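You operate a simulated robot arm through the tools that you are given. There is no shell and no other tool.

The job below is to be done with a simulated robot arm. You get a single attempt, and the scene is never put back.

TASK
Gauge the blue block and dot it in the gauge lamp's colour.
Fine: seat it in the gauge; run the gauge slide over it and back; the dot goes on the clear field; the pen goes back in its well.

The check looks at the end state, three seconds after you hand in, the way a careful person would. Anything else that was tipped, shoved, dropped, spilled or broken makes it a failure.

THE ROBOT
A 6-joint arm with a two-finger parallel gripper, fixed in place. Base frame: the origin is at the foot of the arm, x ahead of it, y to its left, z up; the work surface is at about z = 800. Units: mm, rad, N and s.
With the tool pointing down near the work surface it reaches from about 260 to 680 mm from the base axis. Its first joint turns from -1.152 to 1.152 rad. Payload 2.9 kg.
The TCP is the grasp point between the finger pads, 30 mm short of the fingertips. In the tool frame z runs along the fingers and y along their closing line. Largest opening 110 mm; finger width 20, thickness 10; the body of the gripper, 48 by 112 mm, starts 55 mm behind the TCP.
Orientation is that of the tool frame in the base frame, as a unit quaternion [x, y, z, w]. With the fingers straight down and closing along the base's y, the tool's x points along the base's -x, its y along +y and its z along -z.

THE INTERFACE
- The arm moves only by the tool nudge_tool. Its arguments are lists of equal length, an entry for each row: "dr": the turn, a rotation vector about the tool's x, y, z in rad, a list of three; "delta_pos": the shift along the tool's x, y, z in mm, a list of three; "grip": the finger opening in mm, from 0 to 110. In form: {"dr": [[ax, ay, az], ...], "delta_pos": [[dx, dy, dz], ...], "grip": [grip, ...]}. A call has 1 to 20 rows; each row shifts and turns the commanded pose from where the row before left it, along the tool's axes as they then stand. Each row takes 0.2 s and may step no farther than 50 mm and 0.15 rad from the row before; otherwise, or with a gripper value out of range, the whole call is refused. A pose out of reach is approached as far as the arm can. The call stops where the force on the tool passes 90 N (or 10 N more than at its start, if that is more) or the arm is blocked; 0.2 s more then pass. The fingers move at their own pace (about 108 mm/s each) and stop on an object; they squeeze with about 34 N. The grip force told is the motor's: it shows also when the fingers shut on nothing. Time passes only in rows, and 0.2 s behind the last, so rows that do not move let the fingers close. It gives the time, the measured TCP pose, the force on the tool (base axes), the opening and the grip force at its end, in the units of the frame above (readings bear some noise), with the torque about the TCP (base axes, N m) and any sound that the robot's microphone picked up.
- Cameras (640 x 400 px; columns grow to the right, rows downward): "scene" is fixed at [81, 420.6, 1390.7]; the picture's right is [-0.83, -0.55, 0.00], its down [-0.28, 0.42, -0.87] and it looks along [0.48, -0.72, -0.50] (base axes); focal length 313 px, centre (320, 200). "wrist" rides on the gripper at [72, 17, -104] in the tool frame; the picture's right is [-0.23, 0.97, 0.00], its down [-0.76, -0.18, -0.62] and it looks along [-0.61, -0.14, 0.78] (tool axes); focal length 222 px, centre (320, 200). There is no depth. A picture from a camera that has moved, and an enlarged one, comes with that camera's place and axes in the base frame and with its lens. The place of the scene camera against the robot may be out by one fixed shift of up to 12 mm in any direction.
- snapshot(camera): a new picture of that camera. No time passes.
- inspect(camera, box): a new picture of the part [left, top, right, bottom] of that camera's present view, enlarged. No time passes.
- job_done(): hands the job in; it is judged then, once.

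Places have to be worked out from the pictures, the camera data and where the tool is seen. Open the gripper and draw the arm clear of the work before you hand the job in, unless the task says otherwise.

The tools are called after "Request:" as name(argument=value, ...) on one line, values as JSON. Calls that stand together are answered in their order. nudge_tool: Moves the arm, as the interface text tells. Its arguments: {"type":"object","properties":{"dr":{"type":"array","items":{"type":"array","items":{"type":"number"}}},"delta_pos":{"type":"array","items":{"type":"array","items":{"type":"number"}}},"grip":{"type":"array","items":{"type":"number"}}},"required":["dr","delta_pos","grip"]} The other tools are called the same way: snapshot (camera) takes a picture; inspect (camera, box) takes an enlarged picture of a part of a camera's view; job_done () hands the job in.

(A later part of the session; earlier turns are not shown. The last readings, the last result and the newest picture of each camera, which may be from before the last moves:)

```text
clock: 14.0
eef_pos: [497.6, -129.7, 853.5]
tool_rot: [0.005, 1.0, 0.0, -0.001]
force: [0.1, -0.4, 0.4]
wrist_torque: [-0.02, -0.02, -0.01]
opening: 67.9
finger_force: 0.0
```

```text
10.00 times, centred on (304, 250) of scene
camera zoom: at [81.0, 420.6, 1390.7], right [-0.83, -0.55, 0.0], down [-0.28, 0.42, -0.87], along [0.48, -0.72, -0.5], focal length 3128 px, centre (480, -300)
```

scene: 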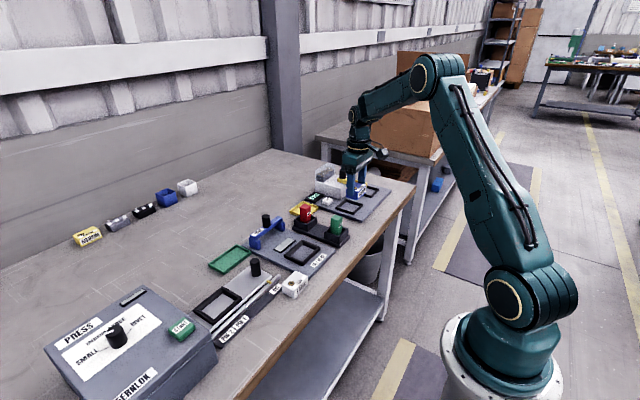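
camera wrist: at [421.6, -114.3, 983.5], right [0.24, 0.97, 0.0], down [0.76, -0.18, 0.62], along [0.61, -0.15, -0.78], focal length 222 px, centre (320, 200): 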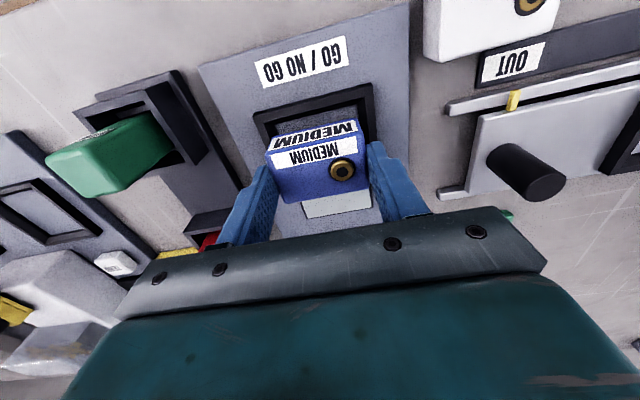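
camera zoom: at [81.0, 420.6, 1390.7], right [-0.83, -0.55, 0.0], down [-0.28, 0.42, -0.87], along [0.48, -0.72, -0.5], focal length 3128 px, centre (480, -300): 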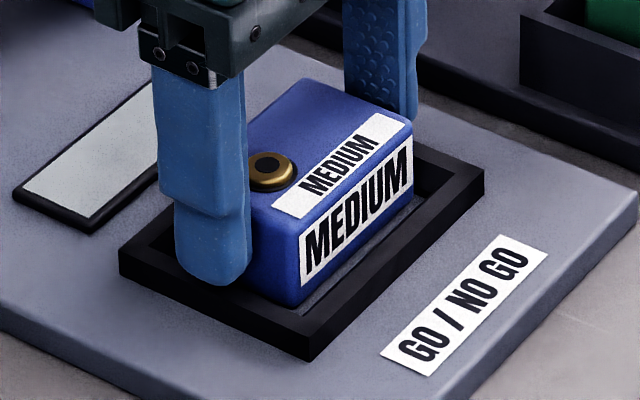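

Released. I withdraw straight up and check how the block sits.

Request:
nudge_tool(dr=[[0, 0, 0], [0, 0, 0], [0, 0, 0], [0, 0, 0], [0, 0, 0]], delta_pos=[[0, 0, -15], [0, 0, -30], [0, 0, -30], [0, 0, -30], [0, 0, 0]], grip=[70, 70, 70, 70, 70])

Request:
inspect(camera="wrist", box=[240, 70, 400, 170])

Request:
inspect(camera="scene", box=[272, 230, 336, 270])

Request:
snapshot(camera="wrist")

```text
clock: 15.2
eef_pos: [496.2, -130.6, 959.4]
tool_rot: [0.005, 1.0, 0.0, 0.0]
force: [-0.6, -0.2, -0.3]
wrist_torque: [-0.02, -0.02, -0.02]
opening: 70.0
finger_force: 0.0
```

```text
4.00 times, centred on (320, 120) of wrist
camera zoom: at [423.2, -114.0, 1063.3], right [0.24, 0.97, 0.0], down [0.76, -0.18, 0.62], along [0.61, -0.15, -0.78], focal length 888 px, centre (320, 520)
```

zoom: 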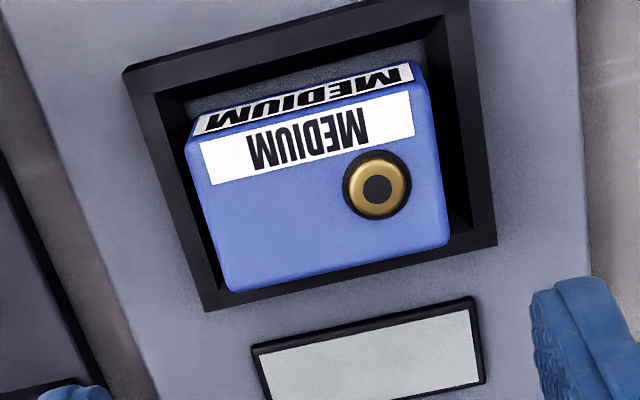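

```text
10.00 times, centred on (304, 250) of scene
camera zoom: at [80.9, 420.6, 1390.7], right [-0.83, -0.55, 0.0], down [-0.28, 0.42, -0.87], along [0.48, -0.72, -0.5], focal length 3128 px, centre (480, -300)
```

zoom: 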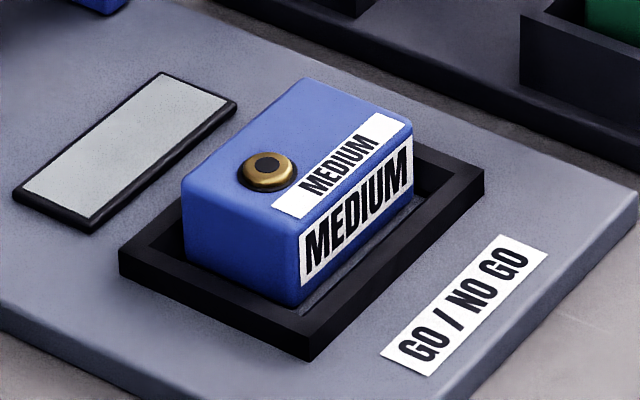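

```text
taken
camera wrist: at [423.2, -114.0, 1063.3], right [0.24, 0.97, 0.0], down [0.76, -0.18, 0.62], along [0.61, -0.15, -0.78], focal length 222 px, centre (320, 200)
```

wrist: 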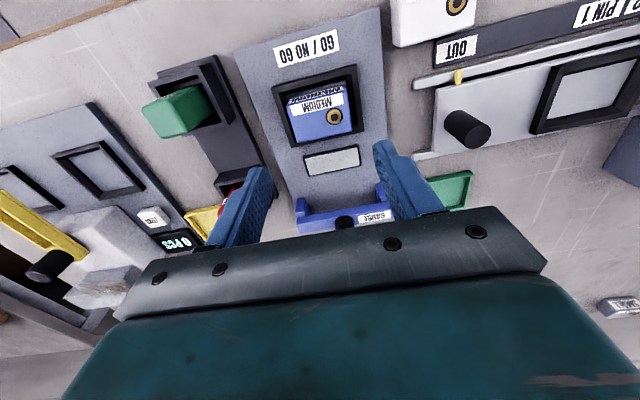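

The block sits flat and centred in the nest. Next is the slide's knob near (622, -129); I move forward over it to locate it.

Request:
nudge_tool(dr=[[0, 0, -0.01], [0, 0, 0], [0, 0, 0], [0, 0, 0], [0, 0, 0]], delta_pos=[[-25, 0, 0], [-25, 0, 0], [-25, 0, 0], [-25, 0, 0], [0, 0, 0]], grip=[90, 90, 90, 90, 90])

Request:
snapshot(camera="wrist")

Request:
inspect(camera="wrist", box=[240, 70, 432, 190])

Request:
inspect(camera="wrist", box=[220, 0, 380, 100])

Request:
inspect(camera="scene", box=[240, 190, 336, 250])

```text
clock: 16.4
eef_pos: [597.2, -129.3, 959.9]
tool_rot: [0.0, 1.0, -0.001, -0.001]
force: [0.4, -0.2, -0.9]
wrist_torque: [0.0, -0.01, 0.01]
opening: 89.8
finger_force: 0.1
```

```text
taken
camera wrist: at [523.8, -114.5, 1063.4], right [0.23, 0.97, 0.0], down [0.76, -0.18, 0.62], along [0.61, -0.14, -0.78], focal length 222 px, centre (320, 200)
```

wrist: 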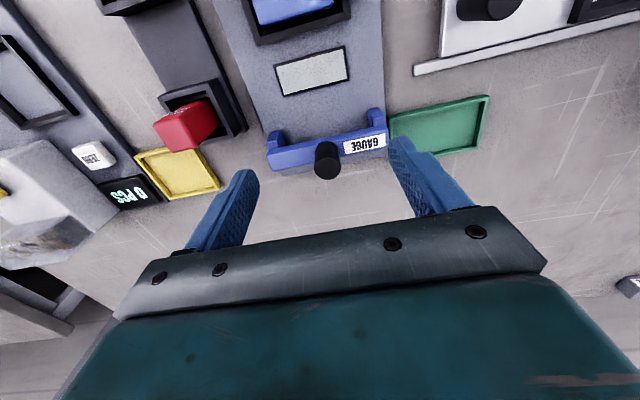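

```text
3.33 times, centred on (336, 130) of wrist
camera zoom: at [523.8, -114.5, 1063.4], right [0.23, 0.97, 0.0], down [0.76, -0.18, 0.62], along [0.61, -0.14, -0.78], focal length 740 px, centre (267, 433)
```

zoom: 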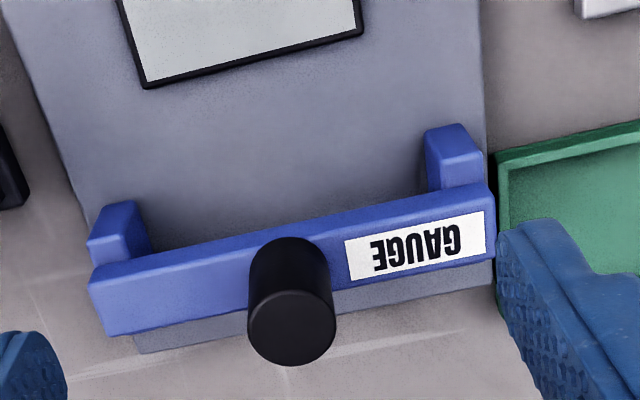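

```text
4.00 times, centred on (300, 50) of wrist
camera zoom: at [523.8, -114.5, 1063.4], right [0.23, 0.97, 0.0], down [0.76, -0.18, 0.62], along [0.61, -0.14, -0.78], focal length 888 px, centre (400, 800)
```

zoom: 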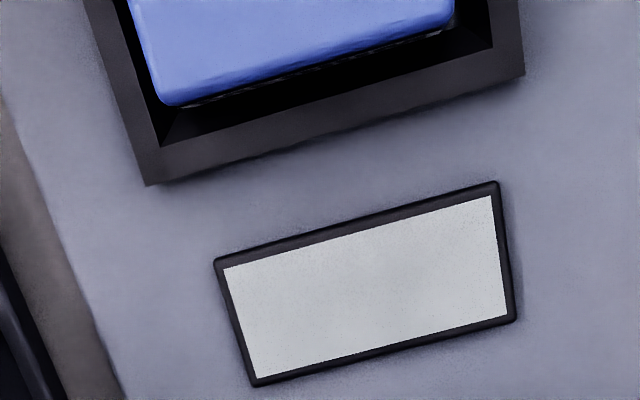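

```text
6.67 times, centred on (288, 220) of scene
camera zoom: at [81.0, 420.6, 1390.7], right [-0.83, -0.55, 0.0], down [-0.28, 0.42, -0.87], along [0.48, -0.72, -0.5], focal length 2086 px, centre (533, 67)
```

zoom: 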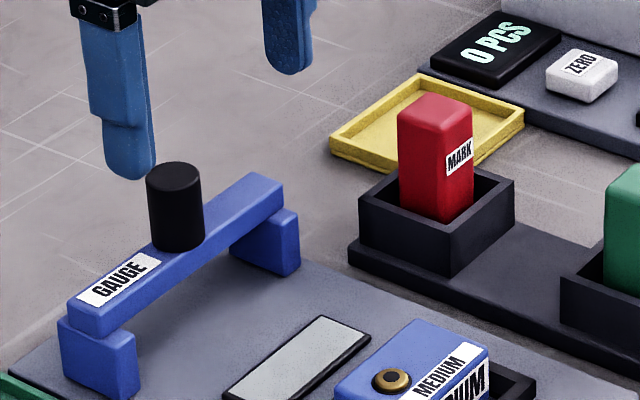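

The knob is roughly at (627, -130), top near z 888, about 23 mm across. I move over it and descend partly with the fingers at 60 mm, then check alignment.

Request:
nudge_tool(dr=[[0, 0, 0], [0, 0, 0], [0, 0, 0]], delta_pos=[[-29, -0.5, 0], [0, 0, 30], [0, 0, 0]], grip=[60, 60, 60])

Request:
snapshot(camera="wrist")

Request:
inspect(camera="wrist", box=[240, 90, 400, 190])

Request:
inspect(camera="scene", box=[220, 170, 316, 250])

```text
clock: 17.2
eef_pos: [626.1, -131.2, 930.0]
tool_rot: [0.0, 1.0, 0.0, 0.0]
force: [0.5, -0.4, 0.3]
wrist_torque: [0.01, -0.02, -0.02]
opening: 59.9
finger_force: 0.0
```

```text
taken
camera wrist: at [552.0, -115.8, 1033.0], right [0.23, 0.97, 0.0], down [0.76, -0.18, 0.62], along [0.61, -0.14, -0.78], focal length 222 px, centre (320, 200)
```

wrist: 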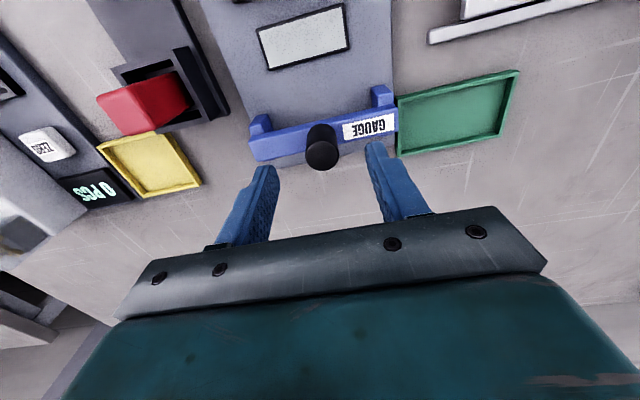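

```text
4.00 times, centred on (320, 140) of wrist
camera zoom: at [552.0, -115.8, 1033.0], right [0.23, 0.97, 0.0], down [0.76, -0.18, 0.62], along [0.61, -0.14, -0.78], focal length 888 px, centre (320, 440)
```

zoom: 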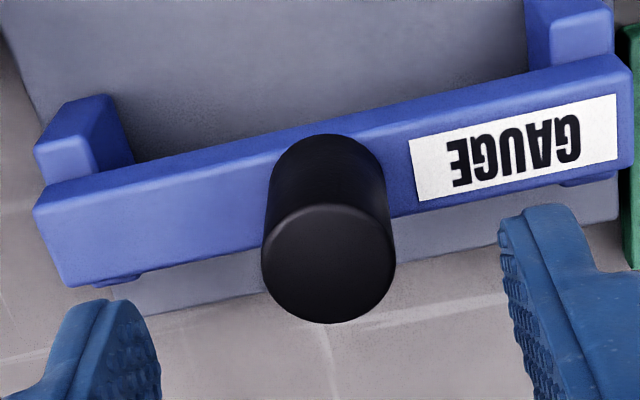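

```text
5.00 times, centred on (268, 210) of scene
camera zoom: at [81.0, 420.6, 1390.7], right [-0.83, -0.55, 0.0], down [-0.28, 0.42, -0.87], along [0.48, -0.72, -0.5], focal length 1564 px, centre (580, 150)
```

zoom: 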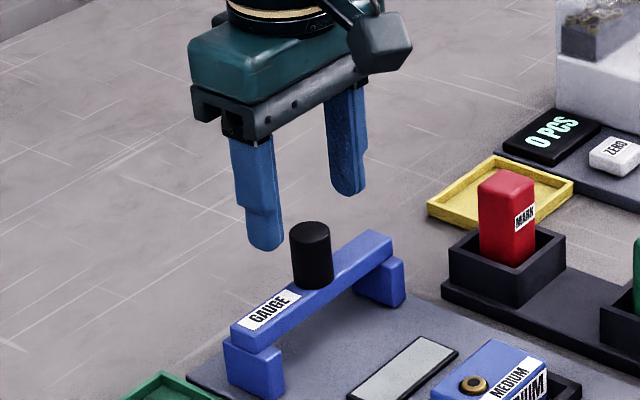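

The knob is 1–2 mm ahead of the TCP. I correct, lower so the fingertips reach about z 868 beside the knob, and close on it.

Request:
nudge_tool(dr=[[0, 0, 0], [0, 0, 0], [0, 0, 0], [0, 0, 0], [0, 0, 0]], delta_pos=[[-1.7, 0.8, 16], [0, 0, 16], [0, 0, 0], [0, 0, 0], [0, 0, 0]], grip=[60, 60, 60, 40, 40])

Request:
inspect(camera="wrist", box=[240, 90, 400, 190])

Request:
inspect(camera="scene", box=[220, 170, 316, 250])

```text
clock: 18.4
eef_pos: [628.1, -131.1, 897.7]
tool_rot: [0.001, 1.0, 0.0, 0.0]
force: [0.5, 0.0, -0.3]
wrist_torque: [0.03, -0.02, 0.0]
opening: 39.9
finger_force: 0.1
```

```text
4.00 times, centred on (320, 140) of wrist
camera zoom: at [553.9, -114.9, 1001.3], right [0.23, 0.97, 0.0], down [0.76, -0.18, 0.62], along [0.61, -0.14, -0.78], focal length 888 px, centre (320, 440)
```

zoom: 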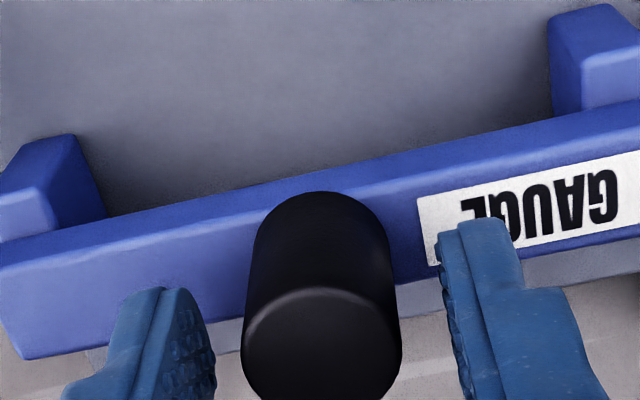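

```text
5.00 times, centred on (268, 210) of scene
camera zoom: at [81.0, 420.6, 1390.7], right [-0.83, -0.55, 0.0], down [-0.28, 0.42, -0.87], along [0.48, -0.72, -0.5], focal length 1564 px, centre (580, 150)
```

zoom: 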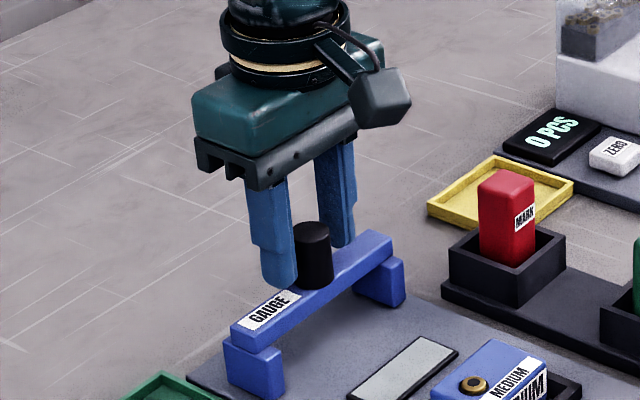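

The fingers straddle the knob evenly; I close on it.

Request:
nudge_tool(dr=[[0, 0, 0], [0, 0, 0]], delta_pos=[[0, 0, 0], [0, 0, 0]], grip=[15, 15])

Request:
inspect(camera="wrist", box=[240, 90, 400, 190])

```text
clock: 19.0
eef_pos: [626.9, -130.0, 897.3]
tool_rot: [0.0, 1.0, 0.0, -0.001]
force: [-0.7, 4.8, 0.0]
wrist_torque: [0.69, -0.05, -0.01]
opening: 23.2
finger_force: 44.9
```

```text
4.00 times, centred on (320, 140) of wrist
camera zoom: at [553.9, -114.4, 1001.3], right [0.23, 0.97, 0.0], down [0.76, -0.18, 0.62], along [0.61, -0.14, -0.78], focal length 888 px, centre (320, 440)
```

zoom: 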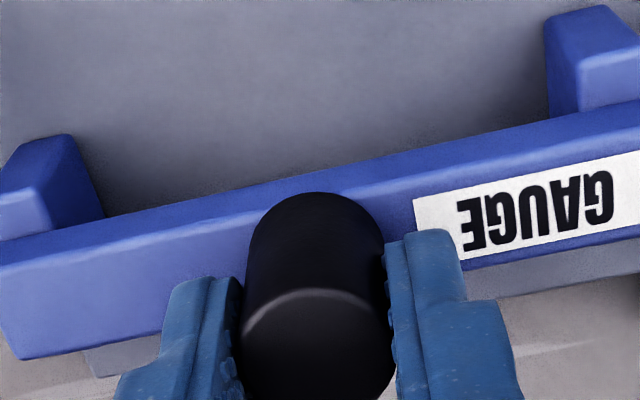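

The knob is held; a small lateral force shows that the slide is guided. I push it 20 mm toward the base and read the forces.

Request:
nudge_tool(dr=[[0, 0, 0], [0, 0, 0], [0, 0, 0]], delta_pos=[[4, 0.5, 0], [8, 0, 0], [8, 0, 0]], grip=[15, 15, 15])

Request:
inspect(camera="scene", box=[220, 180, 348, 260])

```text
clock: 19.8
eef_pos: [606.1, -130.5, 897.2]
tool_rot: [-0.001, 1.0, 0.0, -0.001]
force: [0.4, 2.9, 0.3]
wrist_torque: [0.6, -0.11, 0.04]
opening: 23.1
finger_force: 44.9
```

```text
5.00 times, centred on (284, 220) of scene
camera zoom: at [81.0, 420.6, 1390.6], right [-0.83, -0.55, 0.0], down [-0.28, 0.42, -0.87], along [0.48, -0.72, -0.5], focal length 1564 px, centre (500, 100)
```

zoom: 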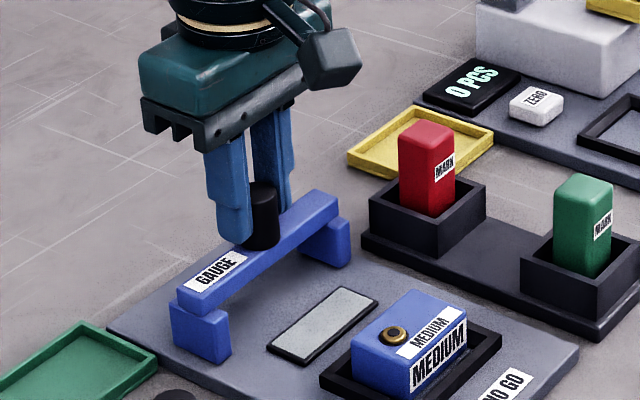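

The slide glides freely with almost no force. I continue toward the block.

Request:
nudge_tool(dr=[[0, 0, 0], [0, 0, 0], [0, 0, 0], [0, 0, 0], [0, 0, 0]], delta_pos=[[12, 0, 0], [12, 0, 0], [12, 0, 0], [12, 0, 0], [12, 0, 0]], grip=[15, 15, 15, 15, 15])

Request:
inspect(camera="scene", box=[220, 180, 348, 260])

```text
clock: 21.0
eef_pos: [546.0, -130.6, 896.6]
tool_rot: [0.0, 1.0, 0.001, 0.0]
force: [0.3, -1.0, -5.3]
wrist_torque: [0.5, -0.52, -0.03]
opening: 23.0
finger_force: 44.9
```

```text
5.00 times, centred on (284, 220) of scene
camera zoom: at [81.0, 420.5, 1390.7], right [-0.83, -0.55, 0.0], down [-0.28, 0.42, -0.87], along [0.48, -0.72, -0.5], focal length 1564 px, centre (500, 100)
```

zoom: 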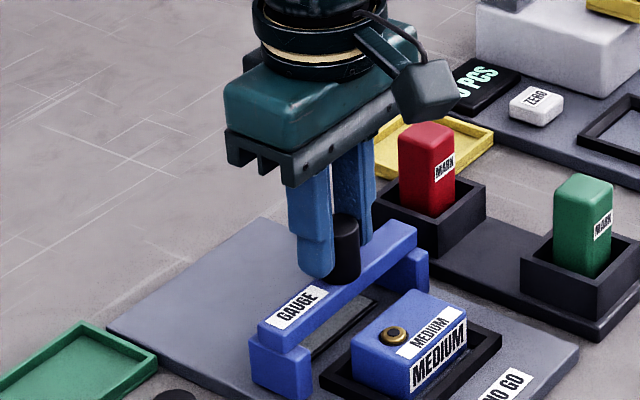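

Bridge is nearing the block. I continue in smaller steps, watching for contact.

Request:
nudge_tool(dr=[[0, 0, 0], [0, 0, 0], [0, 0, 0], [0, 0, 0]], delta_pos=[[7, 0, 0], [7, 0, 0], [7, 0, 0], [7, 0, 0]], grip=[15, 15, 15, 15])

Request:
inspect(camera="scene", box=[220, 180, 348, 260])

Request:
inspect(camera="wrist", box=[240, 60, 400, 190])

```text
clock: 22.0
eef_pos: [520.0, -130.6, 897.0]
tool_rot: [0.0, 1.0, 0.0, -0.001]
force: [0.7, -5.2, -5.2]
wrist_torque: [0.45, 0.12, -0.01]
opening: 23.4
finger_force: 44.8
```

```text
5.00 times, centred on (284, 220) of scene
camera zoom: at [81.1, 420.5, 1390.7], right [-0.83, -0.55, 0.0], down [-0.28, 0.42, -0.87], along [0.48, -0.72, -0.5], focal length 1564 px, centre (500, 100)
```

zoom: 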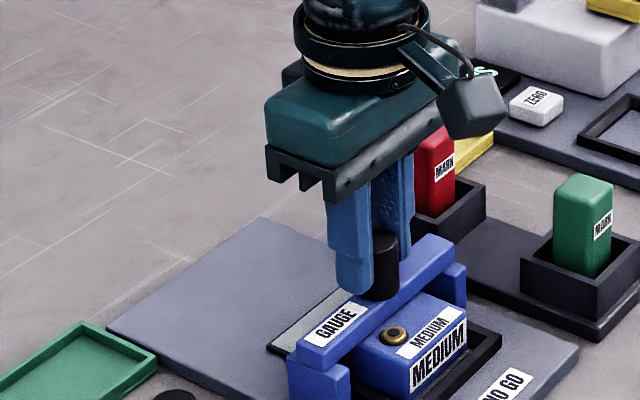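

```text
3.08 times, centred on (320, 125) of wrist
camera zoom: at [446.0, -114.2, 1001.4], right [0.23, 0.97, 0.0], down [0.76, -0.18, 0.62], along [0.61, -0.14, -0.78], focal length 684 px, centre (320, 431)
```

zoom: 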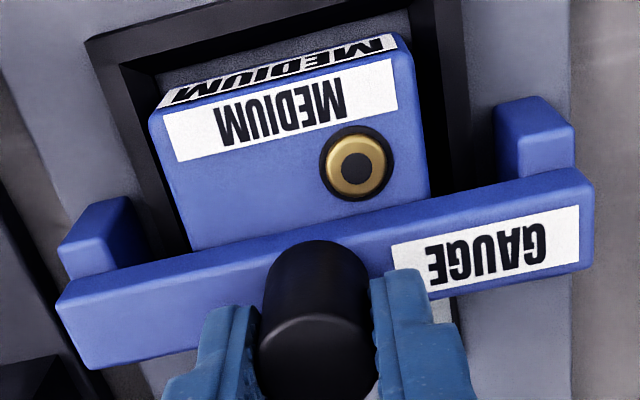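

The bridge passes over the block. I continue on, correcting y slightly for the lateral force.

Request:
nudge_tool(dr=[[0, 0, 0], [0, 0, 0], [0, 0, 0], [0, 0, 0]], delta_pos=[[7, -0.4, 0], [7, -0.2, 0], [7, 0, 0], [7, 0, 0]], grip=[15, 15, 15, 15])

Request:
inspect(camera="scene", box=[220, 180, 348, 260])

Request:
inspect(camera="wrist", box=[240, 60, 400, 190])

```text
clock: 23.0
eef_pos: [489.9, -131.0, 898.1]
tool_rot: [0.0, 1.0, 0.0, -0.002]
force: [0.1, -0.1, 0.2]
wrist_torque: [-0.02, 0.0, -0.02]
opening: 15.1
finger_force: 0.2
```

```text
5.00 times, centred on (284, 220) of scene
camera zoom: at [80.9, 420.6, 1390.7], right [-0.83, -0.55, 0.0], down [-0.28, 0.42, -0.87], along [0.48, -0.72, -0.5], focal length 1564 px, centre (500, 100)
```

zoom: 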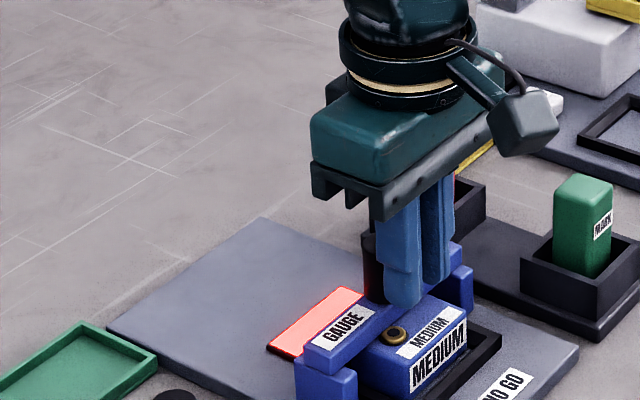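

```text
3.08 times, centred on (320, 125) of wrist
camera zoom: at [417.1, -114.9, 1001.2], right [0.23, 0.97, 0.0], down [0.76, -0.18, 0.62], along [0.6, -0.14, -0.78], focal length 684 px, centre (320, 431)
```

zoom: 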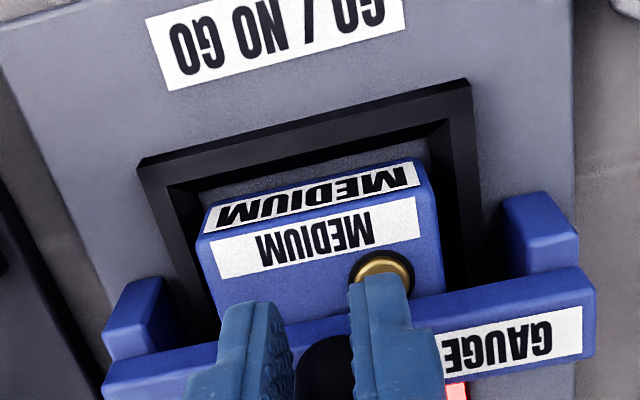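

The lamp has turned red, and the slide stopped near x ≈ 512 so the fingers slipped off the knob (they are shut at 15 mm ahead of it). I look closely at the block, slide and lamp.

Request:
inspect(camera="scene", box=[272, 220, 336, 260])

Request:
inspect(camera="wrist", box=[270, 90, 400, 190])

Request:
snapshot(camera="scene")

```text
10.00 times, centred on (304, 240) of scene
camera zoom: at [80.9, 420.6, 1390.7], right [-0.83, -0.55, 0.0], down [-0.28, 0.42, -0.87], along [0.48, -0.72, -0.5], focal length 3128 px, centre (480, -200)
```

zoom: 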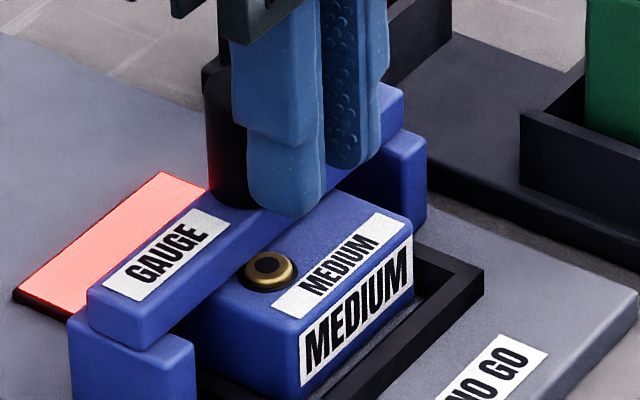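

```text
4.00 times, centred on (335, 140) of wrist
camera zoom: at [417.1, -114.9, 1001.2], right [0.23, 0.97, 0.0], down [0.76, -0.18, 0.62], along [0.6, -0.14, -0.78], focal length 888 px, centre (260, 440)
```

zoom: 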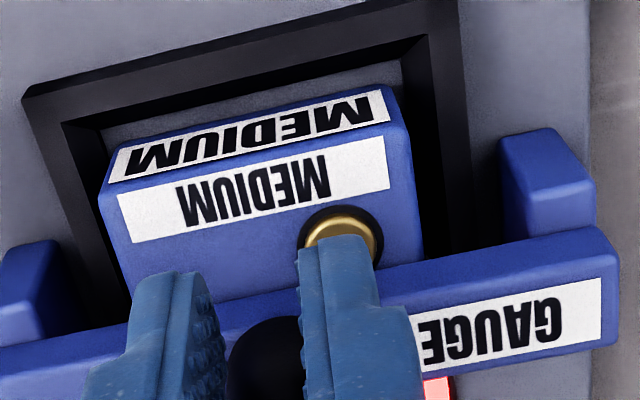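

```text
taken
```

scene: 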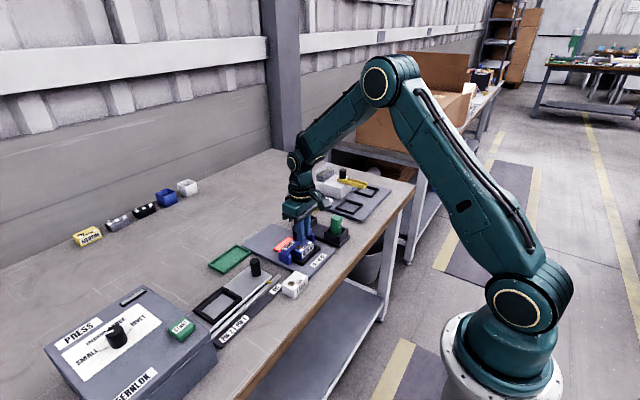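

The bridge is stopped against the block's raised bushing and the lamp shows red (NO GO); nothing was displaced. I open the fingers and move back over the knob to take it again.

Request:
nudge_tool(dr=[[0, 0, 0], [0, 0, 0], [0, 0, 0], [0, 0, 0]], delta_pos=[[0, 0, 0], [0, 0, 0], [-11, 0, 0], [-11, 0, 0]], grip=[50, 50, 50, 50])

Request:
inspect(camera="wrist", box=[240, 60, 400, 190])

Request:
inspect(camera="scene", box=[262, 210, 326, 250])

```text
clock: 24.0
eef_pos: [514.5, -130.4, 897.4]
tool_rot: [0.0, 1.0, 0.0, 0.0]
force: [-0.5, -0.8, -0.7]
wrist_torque: [0.03, 0.01, 0.01]
opening: 50.0
finger_force: 0.1
```

```text
3.08 times, centred on (320, 125) of wrist
camera zoom: at [440.0, -114.6, 1001.1], right [0.23, 0.97, 0.0], down [0.76, -0.18, 0.62], along [0.61, -0.14, -0.78], focal length 684 px, centre (320, 431)
```

zoom: 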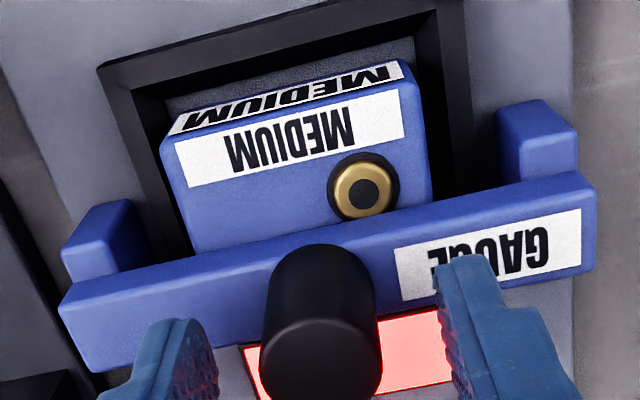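

```text
10.00 times, centred on (294, 230) of scene
camera zoom: at [80.9, 420.6, 1390.7], right [-0.83, -0.55, 0.0], down [-0.28, 0.42, -0.87], along [0.48, -0.72, -0.5], focal length 3128 px, centre (580, -100)
```

zoom: 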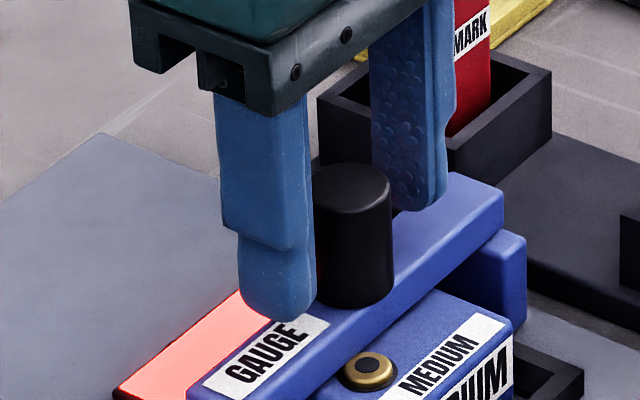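

Knob is centred between the fingers to about 1 mm, and the block is undisturbed. I grip and draw the slide back toward its start position.

Request:
nudge_tool(dr=[[0, 0, 0], [0, 0, 0], [0, 0, 0], [0, 0, 0], [0, 0, 0]], delta_pos=[[-1, 0, 0], [0, 0, 0], [0, 0, 0], [-5, 0, 0], [-8, 0, 0]], grip=[50, 15, 15, 15, 15])

Request:
inspect(camera="scene", box=[230, 190, 342, 260])

```text
clock: 25.2
eef_pos: [527.8, -130.5, 897.7]
tool_rot: [0.0, 1.0, 0.001, -0.001]
force: [-0.3, 1.5, 0.5]
wrist_torque: [0.6, 0.09, 0.08]
opening: 23.5
finger_force: 45.2
```

```text
5.71 times, centred on (286, 225) of scene
camera zoom: at [80.9, 420.6, 1390.7], right [-0.83, -0.55, 0.0], down [-0.28, 0.42, -0.87], along [0.48, -0.72, -0.5], focal length 1788 px, centre (514, 57)
```

zoom: 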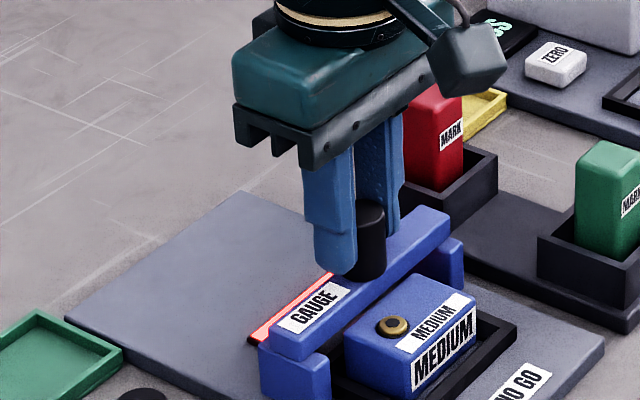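

The slide comes back freely and the lamp stays red. I keep pulling it back.

Request:
nudge_tool(dr=[[0, 0, 0], [0, 0, 0], [0, 0, 0], [0, 0, 0], [0, 0, 0], [0, 0, 0], [0, 0, 0], [0, 0, 0]], delta_pos=[[-12, 0, 0], [-12, 0, 0], [-12, 0, 0], [-12, 0, 0], [-12, 0, 0], [-12, 0.3, 0], [-12, 0.3, 0], [-12, 0, 0]], grip=[15, 15, 15, 15, 15, 15, 15, 15])

Request:
inspect(camera="scene", box=[220, 170, 348, 250])

Request:
snapshot(camera="wrist")

```text
clock: 27.0
eef_pos: [622.7, -129.9, 897.1]
tool_rot: [0.0, 1.0, 0.0, -0.001]
force: [-0.4, 2.0, -5.4]
wrist_torque: [0.58, -0.72, -0.06]
opening: 23.1
finger_force: 45.8
```

```text
5.00 times, centred on (284, 210) of scene
camera zoom: at [81.0, 420.6, 1390.7], right [-0.83, -0.55, 0.0], down [-0.28, 0.42, -0.87], along [0.48, -0.72, -0.5], focal length 1564 px, centre (500, 150)
```

zoom: 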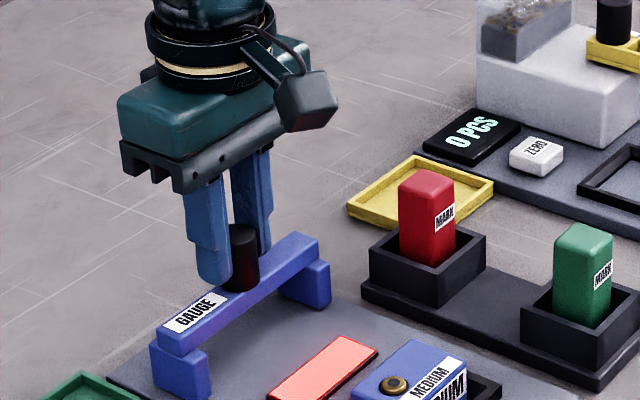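

```text
taken
camera wrist: at [549.2, -114.2, 1001.2], right [0.23, 0.97, 0.0], down [0.76, -0.18, 0.62], along [0.61, -0.14, -0.78], focal length 222 px, centre (320, 200)
```

wrist: 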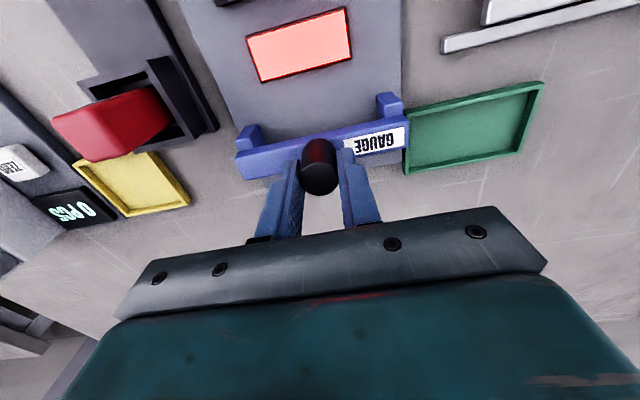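

About 4 mm remain to the slide's starting place. I pull the remainder in small steps, then release.

Request:
nudge_tool(dr=[[0, 0, 0], [0, 0, 0], [0, 0, 0]], delta_pos=[[-2.5, 0, 0], [-2, 0, 0], [0, 0, 0]], grip=[15, 15, 15])

Request:
inspect(camera="scene", box=[220, 170, 316, 250])

```text
clock: 27.8
eef_pos: [627.7, -129.2, 897.3]
tool_rot: [0.0, 1.0, 0.0, -0.001]
force: [-0.6, -1.0, -6.4]
wrist_torque: [0.54, 0.3, 0.06]
opening: 23.2
finger_force: 44.9
```

```text
5.00 times, centred on (268, 210) of scene
camera zoom: at [81.1, 420.5, 1390.7], right [-0.83, -0.55, 0.0], down [-0.28, 0.42, -0.87], along [0.48, -0.72, -0.5], focal length 1564 px, centre (580, 150)
```

zoom: 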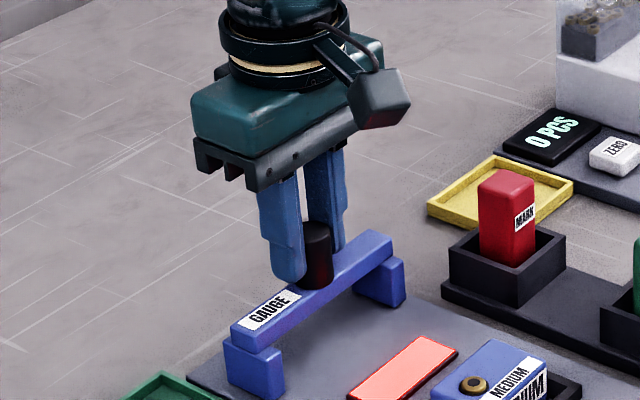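

The slide matches its original position exactly. I release the knob, rise, and move over toward the red pen near (567, -240).

Request:
nudge_tool(dr=[[0, 0, 0], [0, 0, 0], [0, 0, 0], [0, 0, 0], [0, 0, 0], [0, 0, 0], [0, 0, 0], [0, 0, 0], [0, 0, 0]], delta_pos=[[0, 0, 0], [0, 0, 0], [0, 0, -20], [0, 0, -35], [0, 0, -35], [20, -37, 0], [20, -37, 0], [20, -37, 0], [0, 0, 0]], grip=[40, 50, 50, 60, 60, 60, 60, 60, 60])

Request:
snapshot(camera="wrist")

Request:
inspect(camera="wrist", box=[240, 70, 432, 190])

Request:
snapshot(camera="scene")

Request:
inspect(camera="scene", box=[285, 190, 349, 230])

```text
clock: 29.8
eef_pos: [568.0, -238.3, 988.0]
tool_rot: [-0.001, 1.0, -0.001, -0.001]
force: [0.2, 0.7, 0.5]
wrist_torque: [0.0, 0.01, 0.05]
opening: 59.8
finger_force: 0.1
```

```text
taken
camera wrist: at [494.8, -224.5, 1092.0], right [0.23, 0.97, 0.0], down [0.76, -0.18, 0.62], along [0.61, -0.14, -0.78], focal length 222 px, centre (320, 200)
```

wrist: 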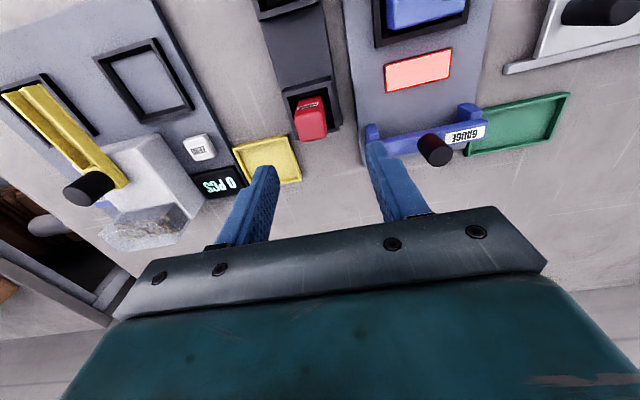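

```text
3.33 times, centred on (336, 130) of wrist
camera zoom: at [494.8, -224.5, 1092.0], right [0.23, 0.97, 0.0], down [0.76, -0.18, 0.62], along [0.61, -0.14, -0.78], focal length 740 px, centre (267, 433)
```

zoom: 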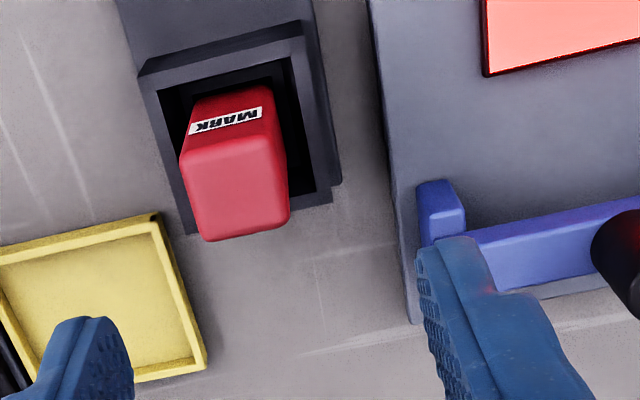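

```text
taken
```

scene: 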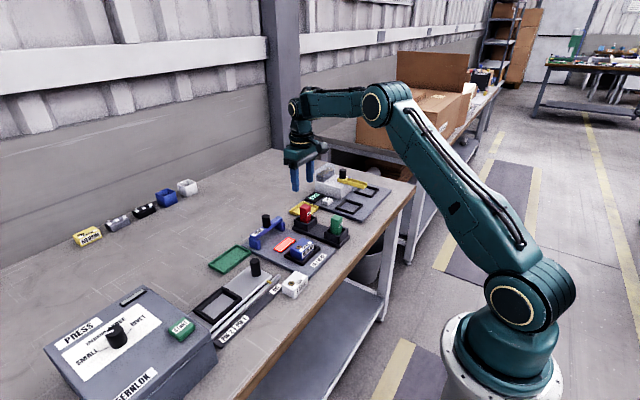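

```text
10.00 times, centred on (317, 210) of scene
camera zoom: at [81.0, 420.6, 1390.7], right [-0.83, -0.55, 0.0], down [-0.28, 0.42, -0.87], along [0.48, -0.72, -0.5], focal length 3128 px, centre (350, 100)
```

zoom: 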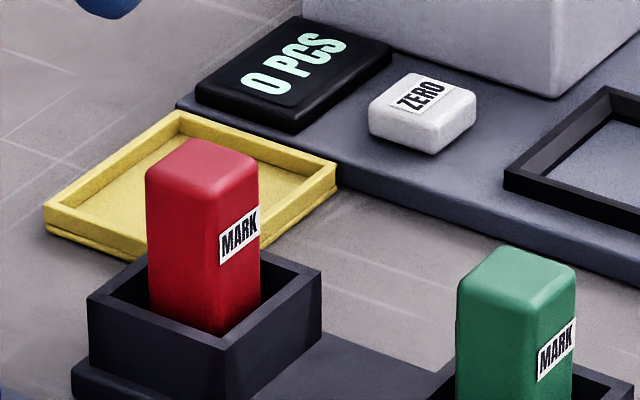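

The red pen's top is at about (576, -250, 865), about 27 mm square. I line up over it, descend part way and check.

Request:
nudge_tool(dr=[[0, 0, 0], [0, 0, 0], [0, 0, 0]], delta_pos=[[-7.6, -11.1, 30], [0, 0, 30], [0, 0, 0]], grip=[60, 60, 60])

Request:
snapshot(camera="wrist")

Request:
inspect(camera="wrist", box=[240, 80, 400, 180])

Request:
inspect(camera="scene", box=[265, 170, 361, 230])

```text
clock: 30.6
eef_pos: [576.6, -252.0, 927.1]
tool_rot: [0.0, 1.0, 0.0, 0.0]
force: [-1.2, -0.6, 0.2]
wrist_torque: [0.01, 0.02, -0.01]
opening: 60.0
finger_force: 0.1
```

```text
taken
camera wrist: at [502.6, -235.8, 1030.8], right [0.23, 0.97, 0.0], down [0.76, -0.18, 0.62], along [0.61, -0.14, -0.78], focal length 222 px, centre (320, 200)
```

wrist: 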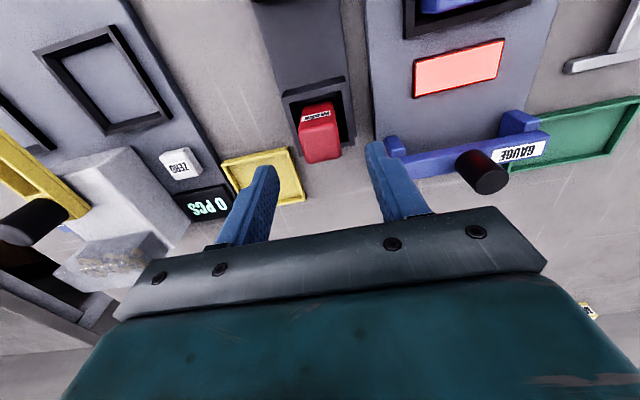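

```text
4.00 times, centred on (320, 130) of wrist
camera zoom: at [502.6, -235.8, 1030.8], right [0.23, 0.97, 0.0], down [0.76, -0.18, 0.62], along [0.61, -0.14, -0.78], focal length 888 px, centre (320, 480)
```

zoom: 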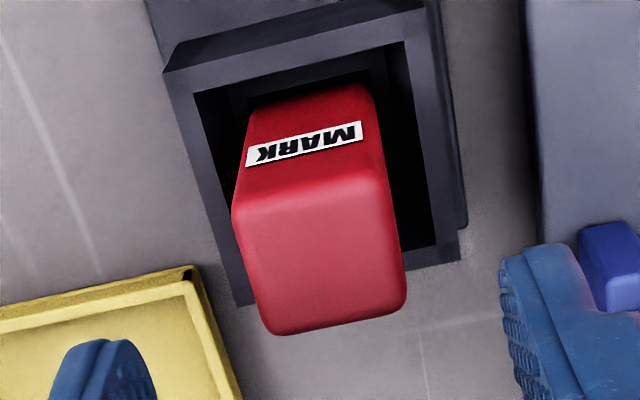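

```text
6.67 times, centred on (313, 200) of scene
camera zoom: at [81.0, 420.6, 1390.7], right [-0.83, -0.55, 0.0], down [-0.28, 0.42, -0.87], along [0.48, -0.72, -0.5], focal length 2086 px, centre (367, 200)
```

zoom: 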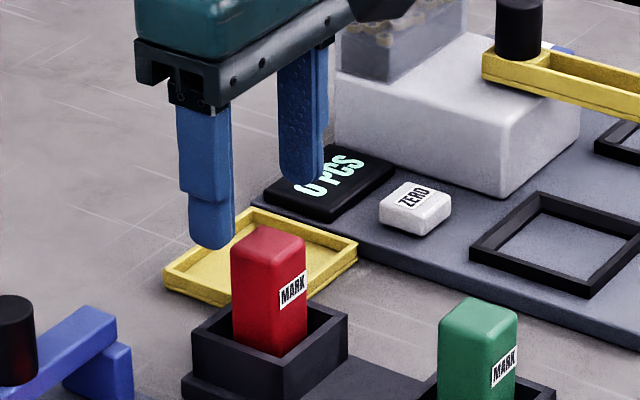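

The pen is within about 1 mm of centre. I lower until the fingertips are just above the well rim and close on the pen.

Request:
nudge_tool(dr=[[0, 0, 0], [0, 0, 0], [0, 0, 0], [0, 0, 0], [0, 0, 0]], delta_pos=[[-1, 0, 27], [0, 0, 27], [0, 0, 0], [0, 0, 0], [0, 0, 0]], grip=[60, 60, 40, 20, 20])

Request:
inspect(camera="wrist", box=[240, 80, 400, 180])

Request:
inspect(camera="scene", box=[265, 180, 361, 240])

```text
clock: 31.8
eef_pos: [578.3, -252.6, 873.5]
tool_rot: [0.0, 1.0, 0.0, 0.0]
force: [0.1, 0.7, -0.7]
wrist_torque: [0.0, -0.01, 0.03]
opening: 27.2
finger_force: 33.9
```

```text
4.00 times, centred on (320, 130) of wrist
camera zoom: at [503.4, -235.5, 977.2], right [0.23, 0.97, 0.0], down [0.76, -0.18, 0.62], along [0.61, -0.14, -0.78], focal length 888 px, centre (320, 480)
```

zoom: 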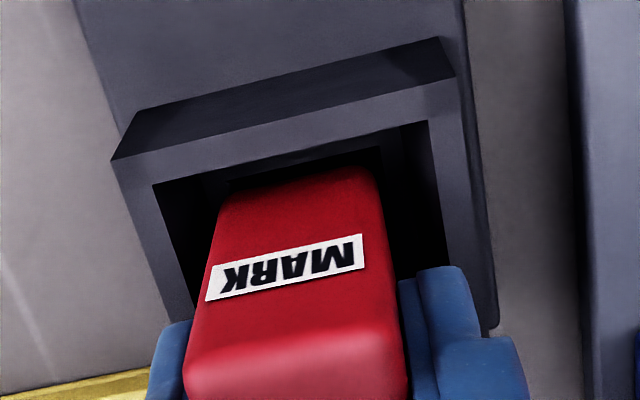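

```text
6.67 times, centred on (313, 210) of scene
camera zoom: at [81.0, 420.6, 1390.7], right [-0.83, -0.55, 0.0], down [-0.28, 0.42, -0.87], along [0.48, -0.72, -0.5], focal length 2086 px, centre (367, 133)
```

zoom: 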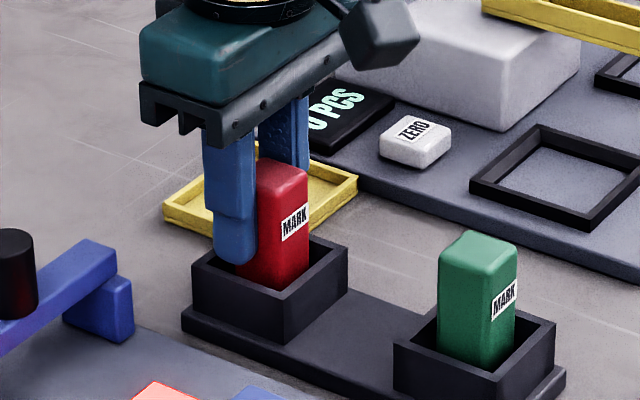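

Pen gripped at 27 mm. I lift it straight up 100 mm and look at its tip.

Request:
nudge_tool(dr=[[0, 0, 0], [0, 0, 0], [0, 0, 0], [0, 0, 0], [0, 0, 0]], delta_pos=[[0, 0, -10], [0, 0, -30], [0, 0, -30], [0, 0, -30], [0, 0, 0]], grip=[20, 20, 20, 20, 20])

Request:
inspect(camera="wrist", box=[240, 80, 400, 180])

Request:
inspect(camera="scene", box=[265, 160, 361, 220])

Request:
snapshot(camera="scene")

```text
clock: 33.0
eef_pos: [576.4, -251.5, 975.0]
tool_rot: [-0.001, 1.0, 0.001, -0.001]
force: [0.1, -0.4, -0.3]
wrist_torque: [-0.01, 0.02, 0.02]
opening: 27.1
finger_force: 33.8
```

```text
4.00 times, centred on (320, 130) of wrist
camera zoom: at [502.3, -235.8, 1078.0], right [0.23, 0.97, 0.0], down [0.76, -0.18, 0.62], along [0.61, -0.14, -0.78], focal length 888 px, centre (320, 480)
```

zoom: 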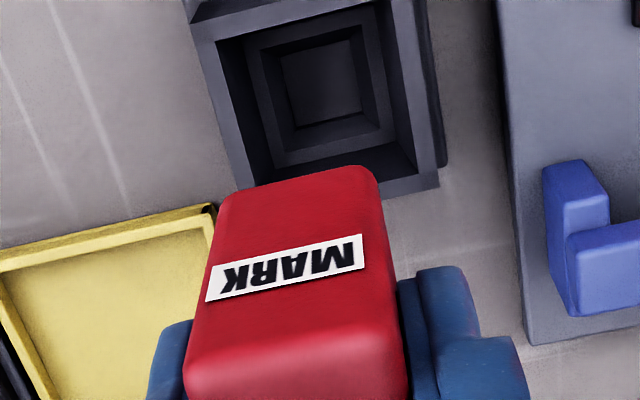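

```text
6.67 times, centred on (313, 190) of scene
camera zoom: at [81.0, 420.6, 1390.7], right [-0.83, -0.55, 0.0], down [-0.28, 0.42, -0.87], along [0.48, -0.72, -0.5], focal length 2086 px, centre (367, 267)
```

zoom: 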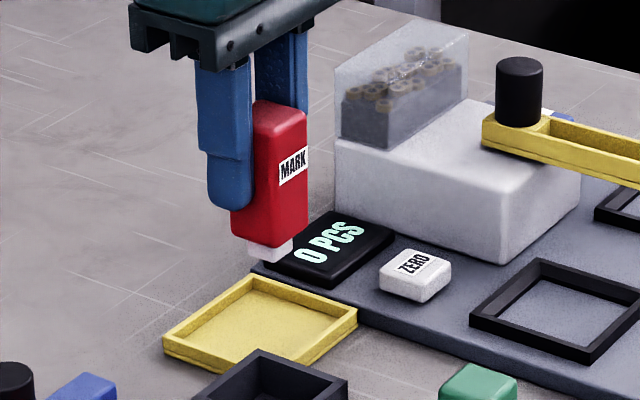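

```text
taken
```

scene: 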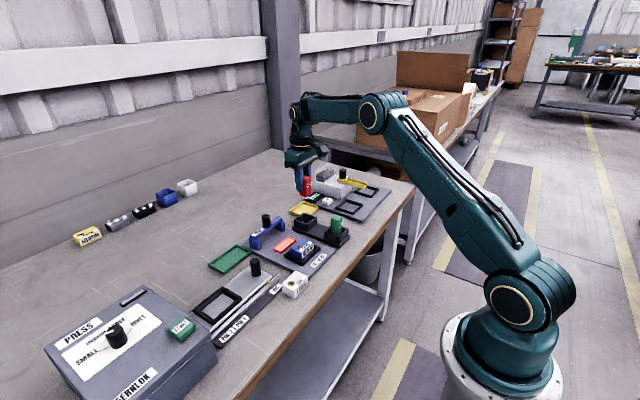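

The pen has a pale square nib under the body. I enlarge it for its dimensions and the well for the return.

Request:
inspect(camera="scene", box=[288, 168, 328, 203])

Request:
inspect(camera="wrist", box=[280, 60, 360, 130])

```text
11.43 times, centred on (308, 186) of scene
camera zoom: at [81.0, 420.6, 1390.7], right [-0.83, -0.55, 0.0], down [-0.28, 0.42, -0.87], along [0.48, -0.72, -0.5], focal length 3575 px, centre (457, 366)
```

zoom: 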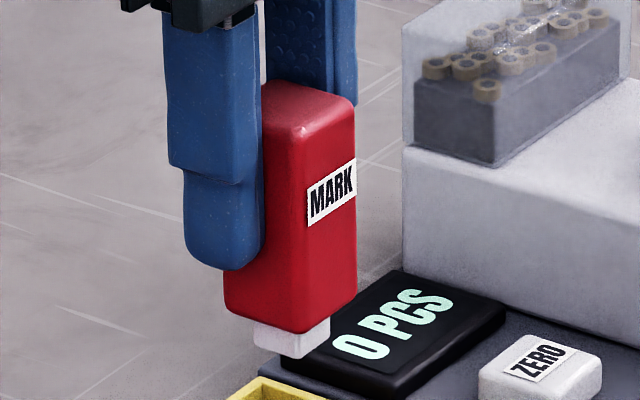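

```text
5.71 times, centred on (320, 95) of wrist
camera zoom: at [502.3, -235.8, 1078.0], right [0.23, 0.97, 0.0], down [0.76, -0.18, 0.62], along [0.61, -0.14, -0.78], focal length 1269 px, centre (320, 800)
```

zoom: 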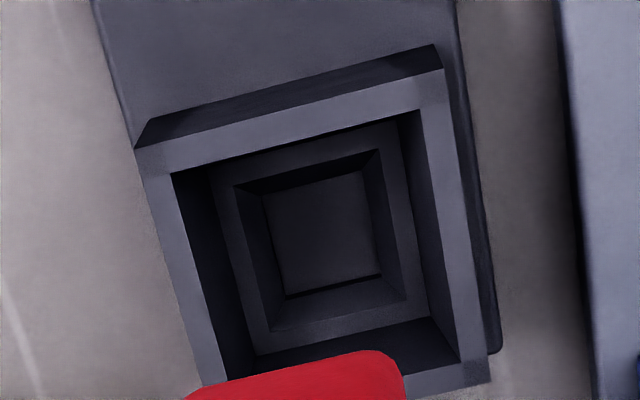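

The pen: body ~62 mm, nib ~13 mm long with its end about 63 mm below the TCP; it's held about 8 mm toward the base from the TCP centre. The clear field's middle is about (+6, -13) mm from the block's centre, so I carry the pen over that point.

Request:
nudge_tool(dr=[[0, 0, 0], [0, 0, 0], [0, 0, 0], [0, 0, 0], [0, 0, 0], [0, 0, 0], [0, 0, 0]], delta_pos=[[16.4, 27, 0], [16.4, 27, 0], [16.4, 27, 0], [16.5, 27.2, 0], [0, 0, 20], [0, 0, 20], [0, 0, 0]], grip=[20, 20, 20, 20, 20, 20, 20])

Request:
inspect(camera="scene", box=[265, 200, 345, 260])

Request:
snapshot(camera="wrist")

Request:
inspect(camera="wrist", box=[240, 60, 400, 160])

```text
clock: 34.6
eef_pos: [509.5, -143.3, 933.9]
tool_rot: [0.0, 1.0, 0.0, 0.0]
force: [-0.6, -0.5, -1.0]
wrist_torque: [0.0, 0.01, 0.02]
opening: 27.1
finger_force: 33.7
```

```text
6.67 times, centred on (305, 230) of scene
camera zoom: at [81.0, 420.6, 1390.7], right [-0.83, -0.55, 0.0], down [-0.28, 0.42, -0.87], along [0.48, -0.72, -0.5], focal length 2086 px, centre (420, 0)
```

zoom: 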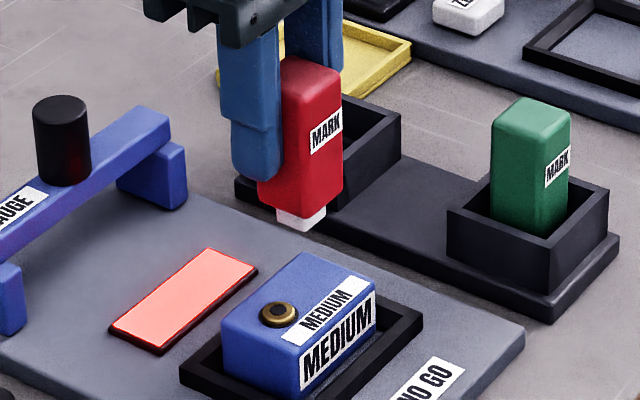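

```text
taken
camera wrist: at [436.7, -127.2, 1037.7], right [0.23, 0.97, 0.0], down [0.76, -0.18, 0.62], along [0.61, -0.14, -0.78], focal length 222 px, centre (320, 200)
```

wrist: 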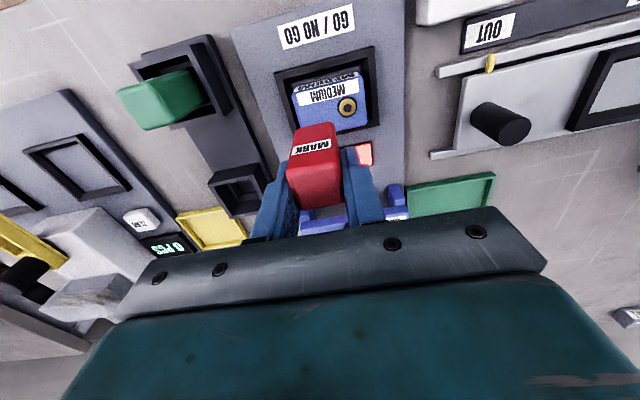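

```text
4.00 times, centred on (320, 110) of wrist
camera zoom: at [436.7, -127.2, 1037.7], right [0.23, 0.97, 0.0], down [0.76, -0.18, 0.62], along [0.61, -0.14, -0.78], focal length 888 px, centre (320, 560)
```

zoom: 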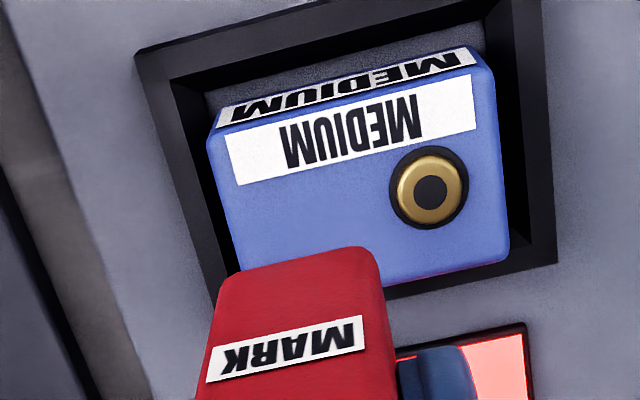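

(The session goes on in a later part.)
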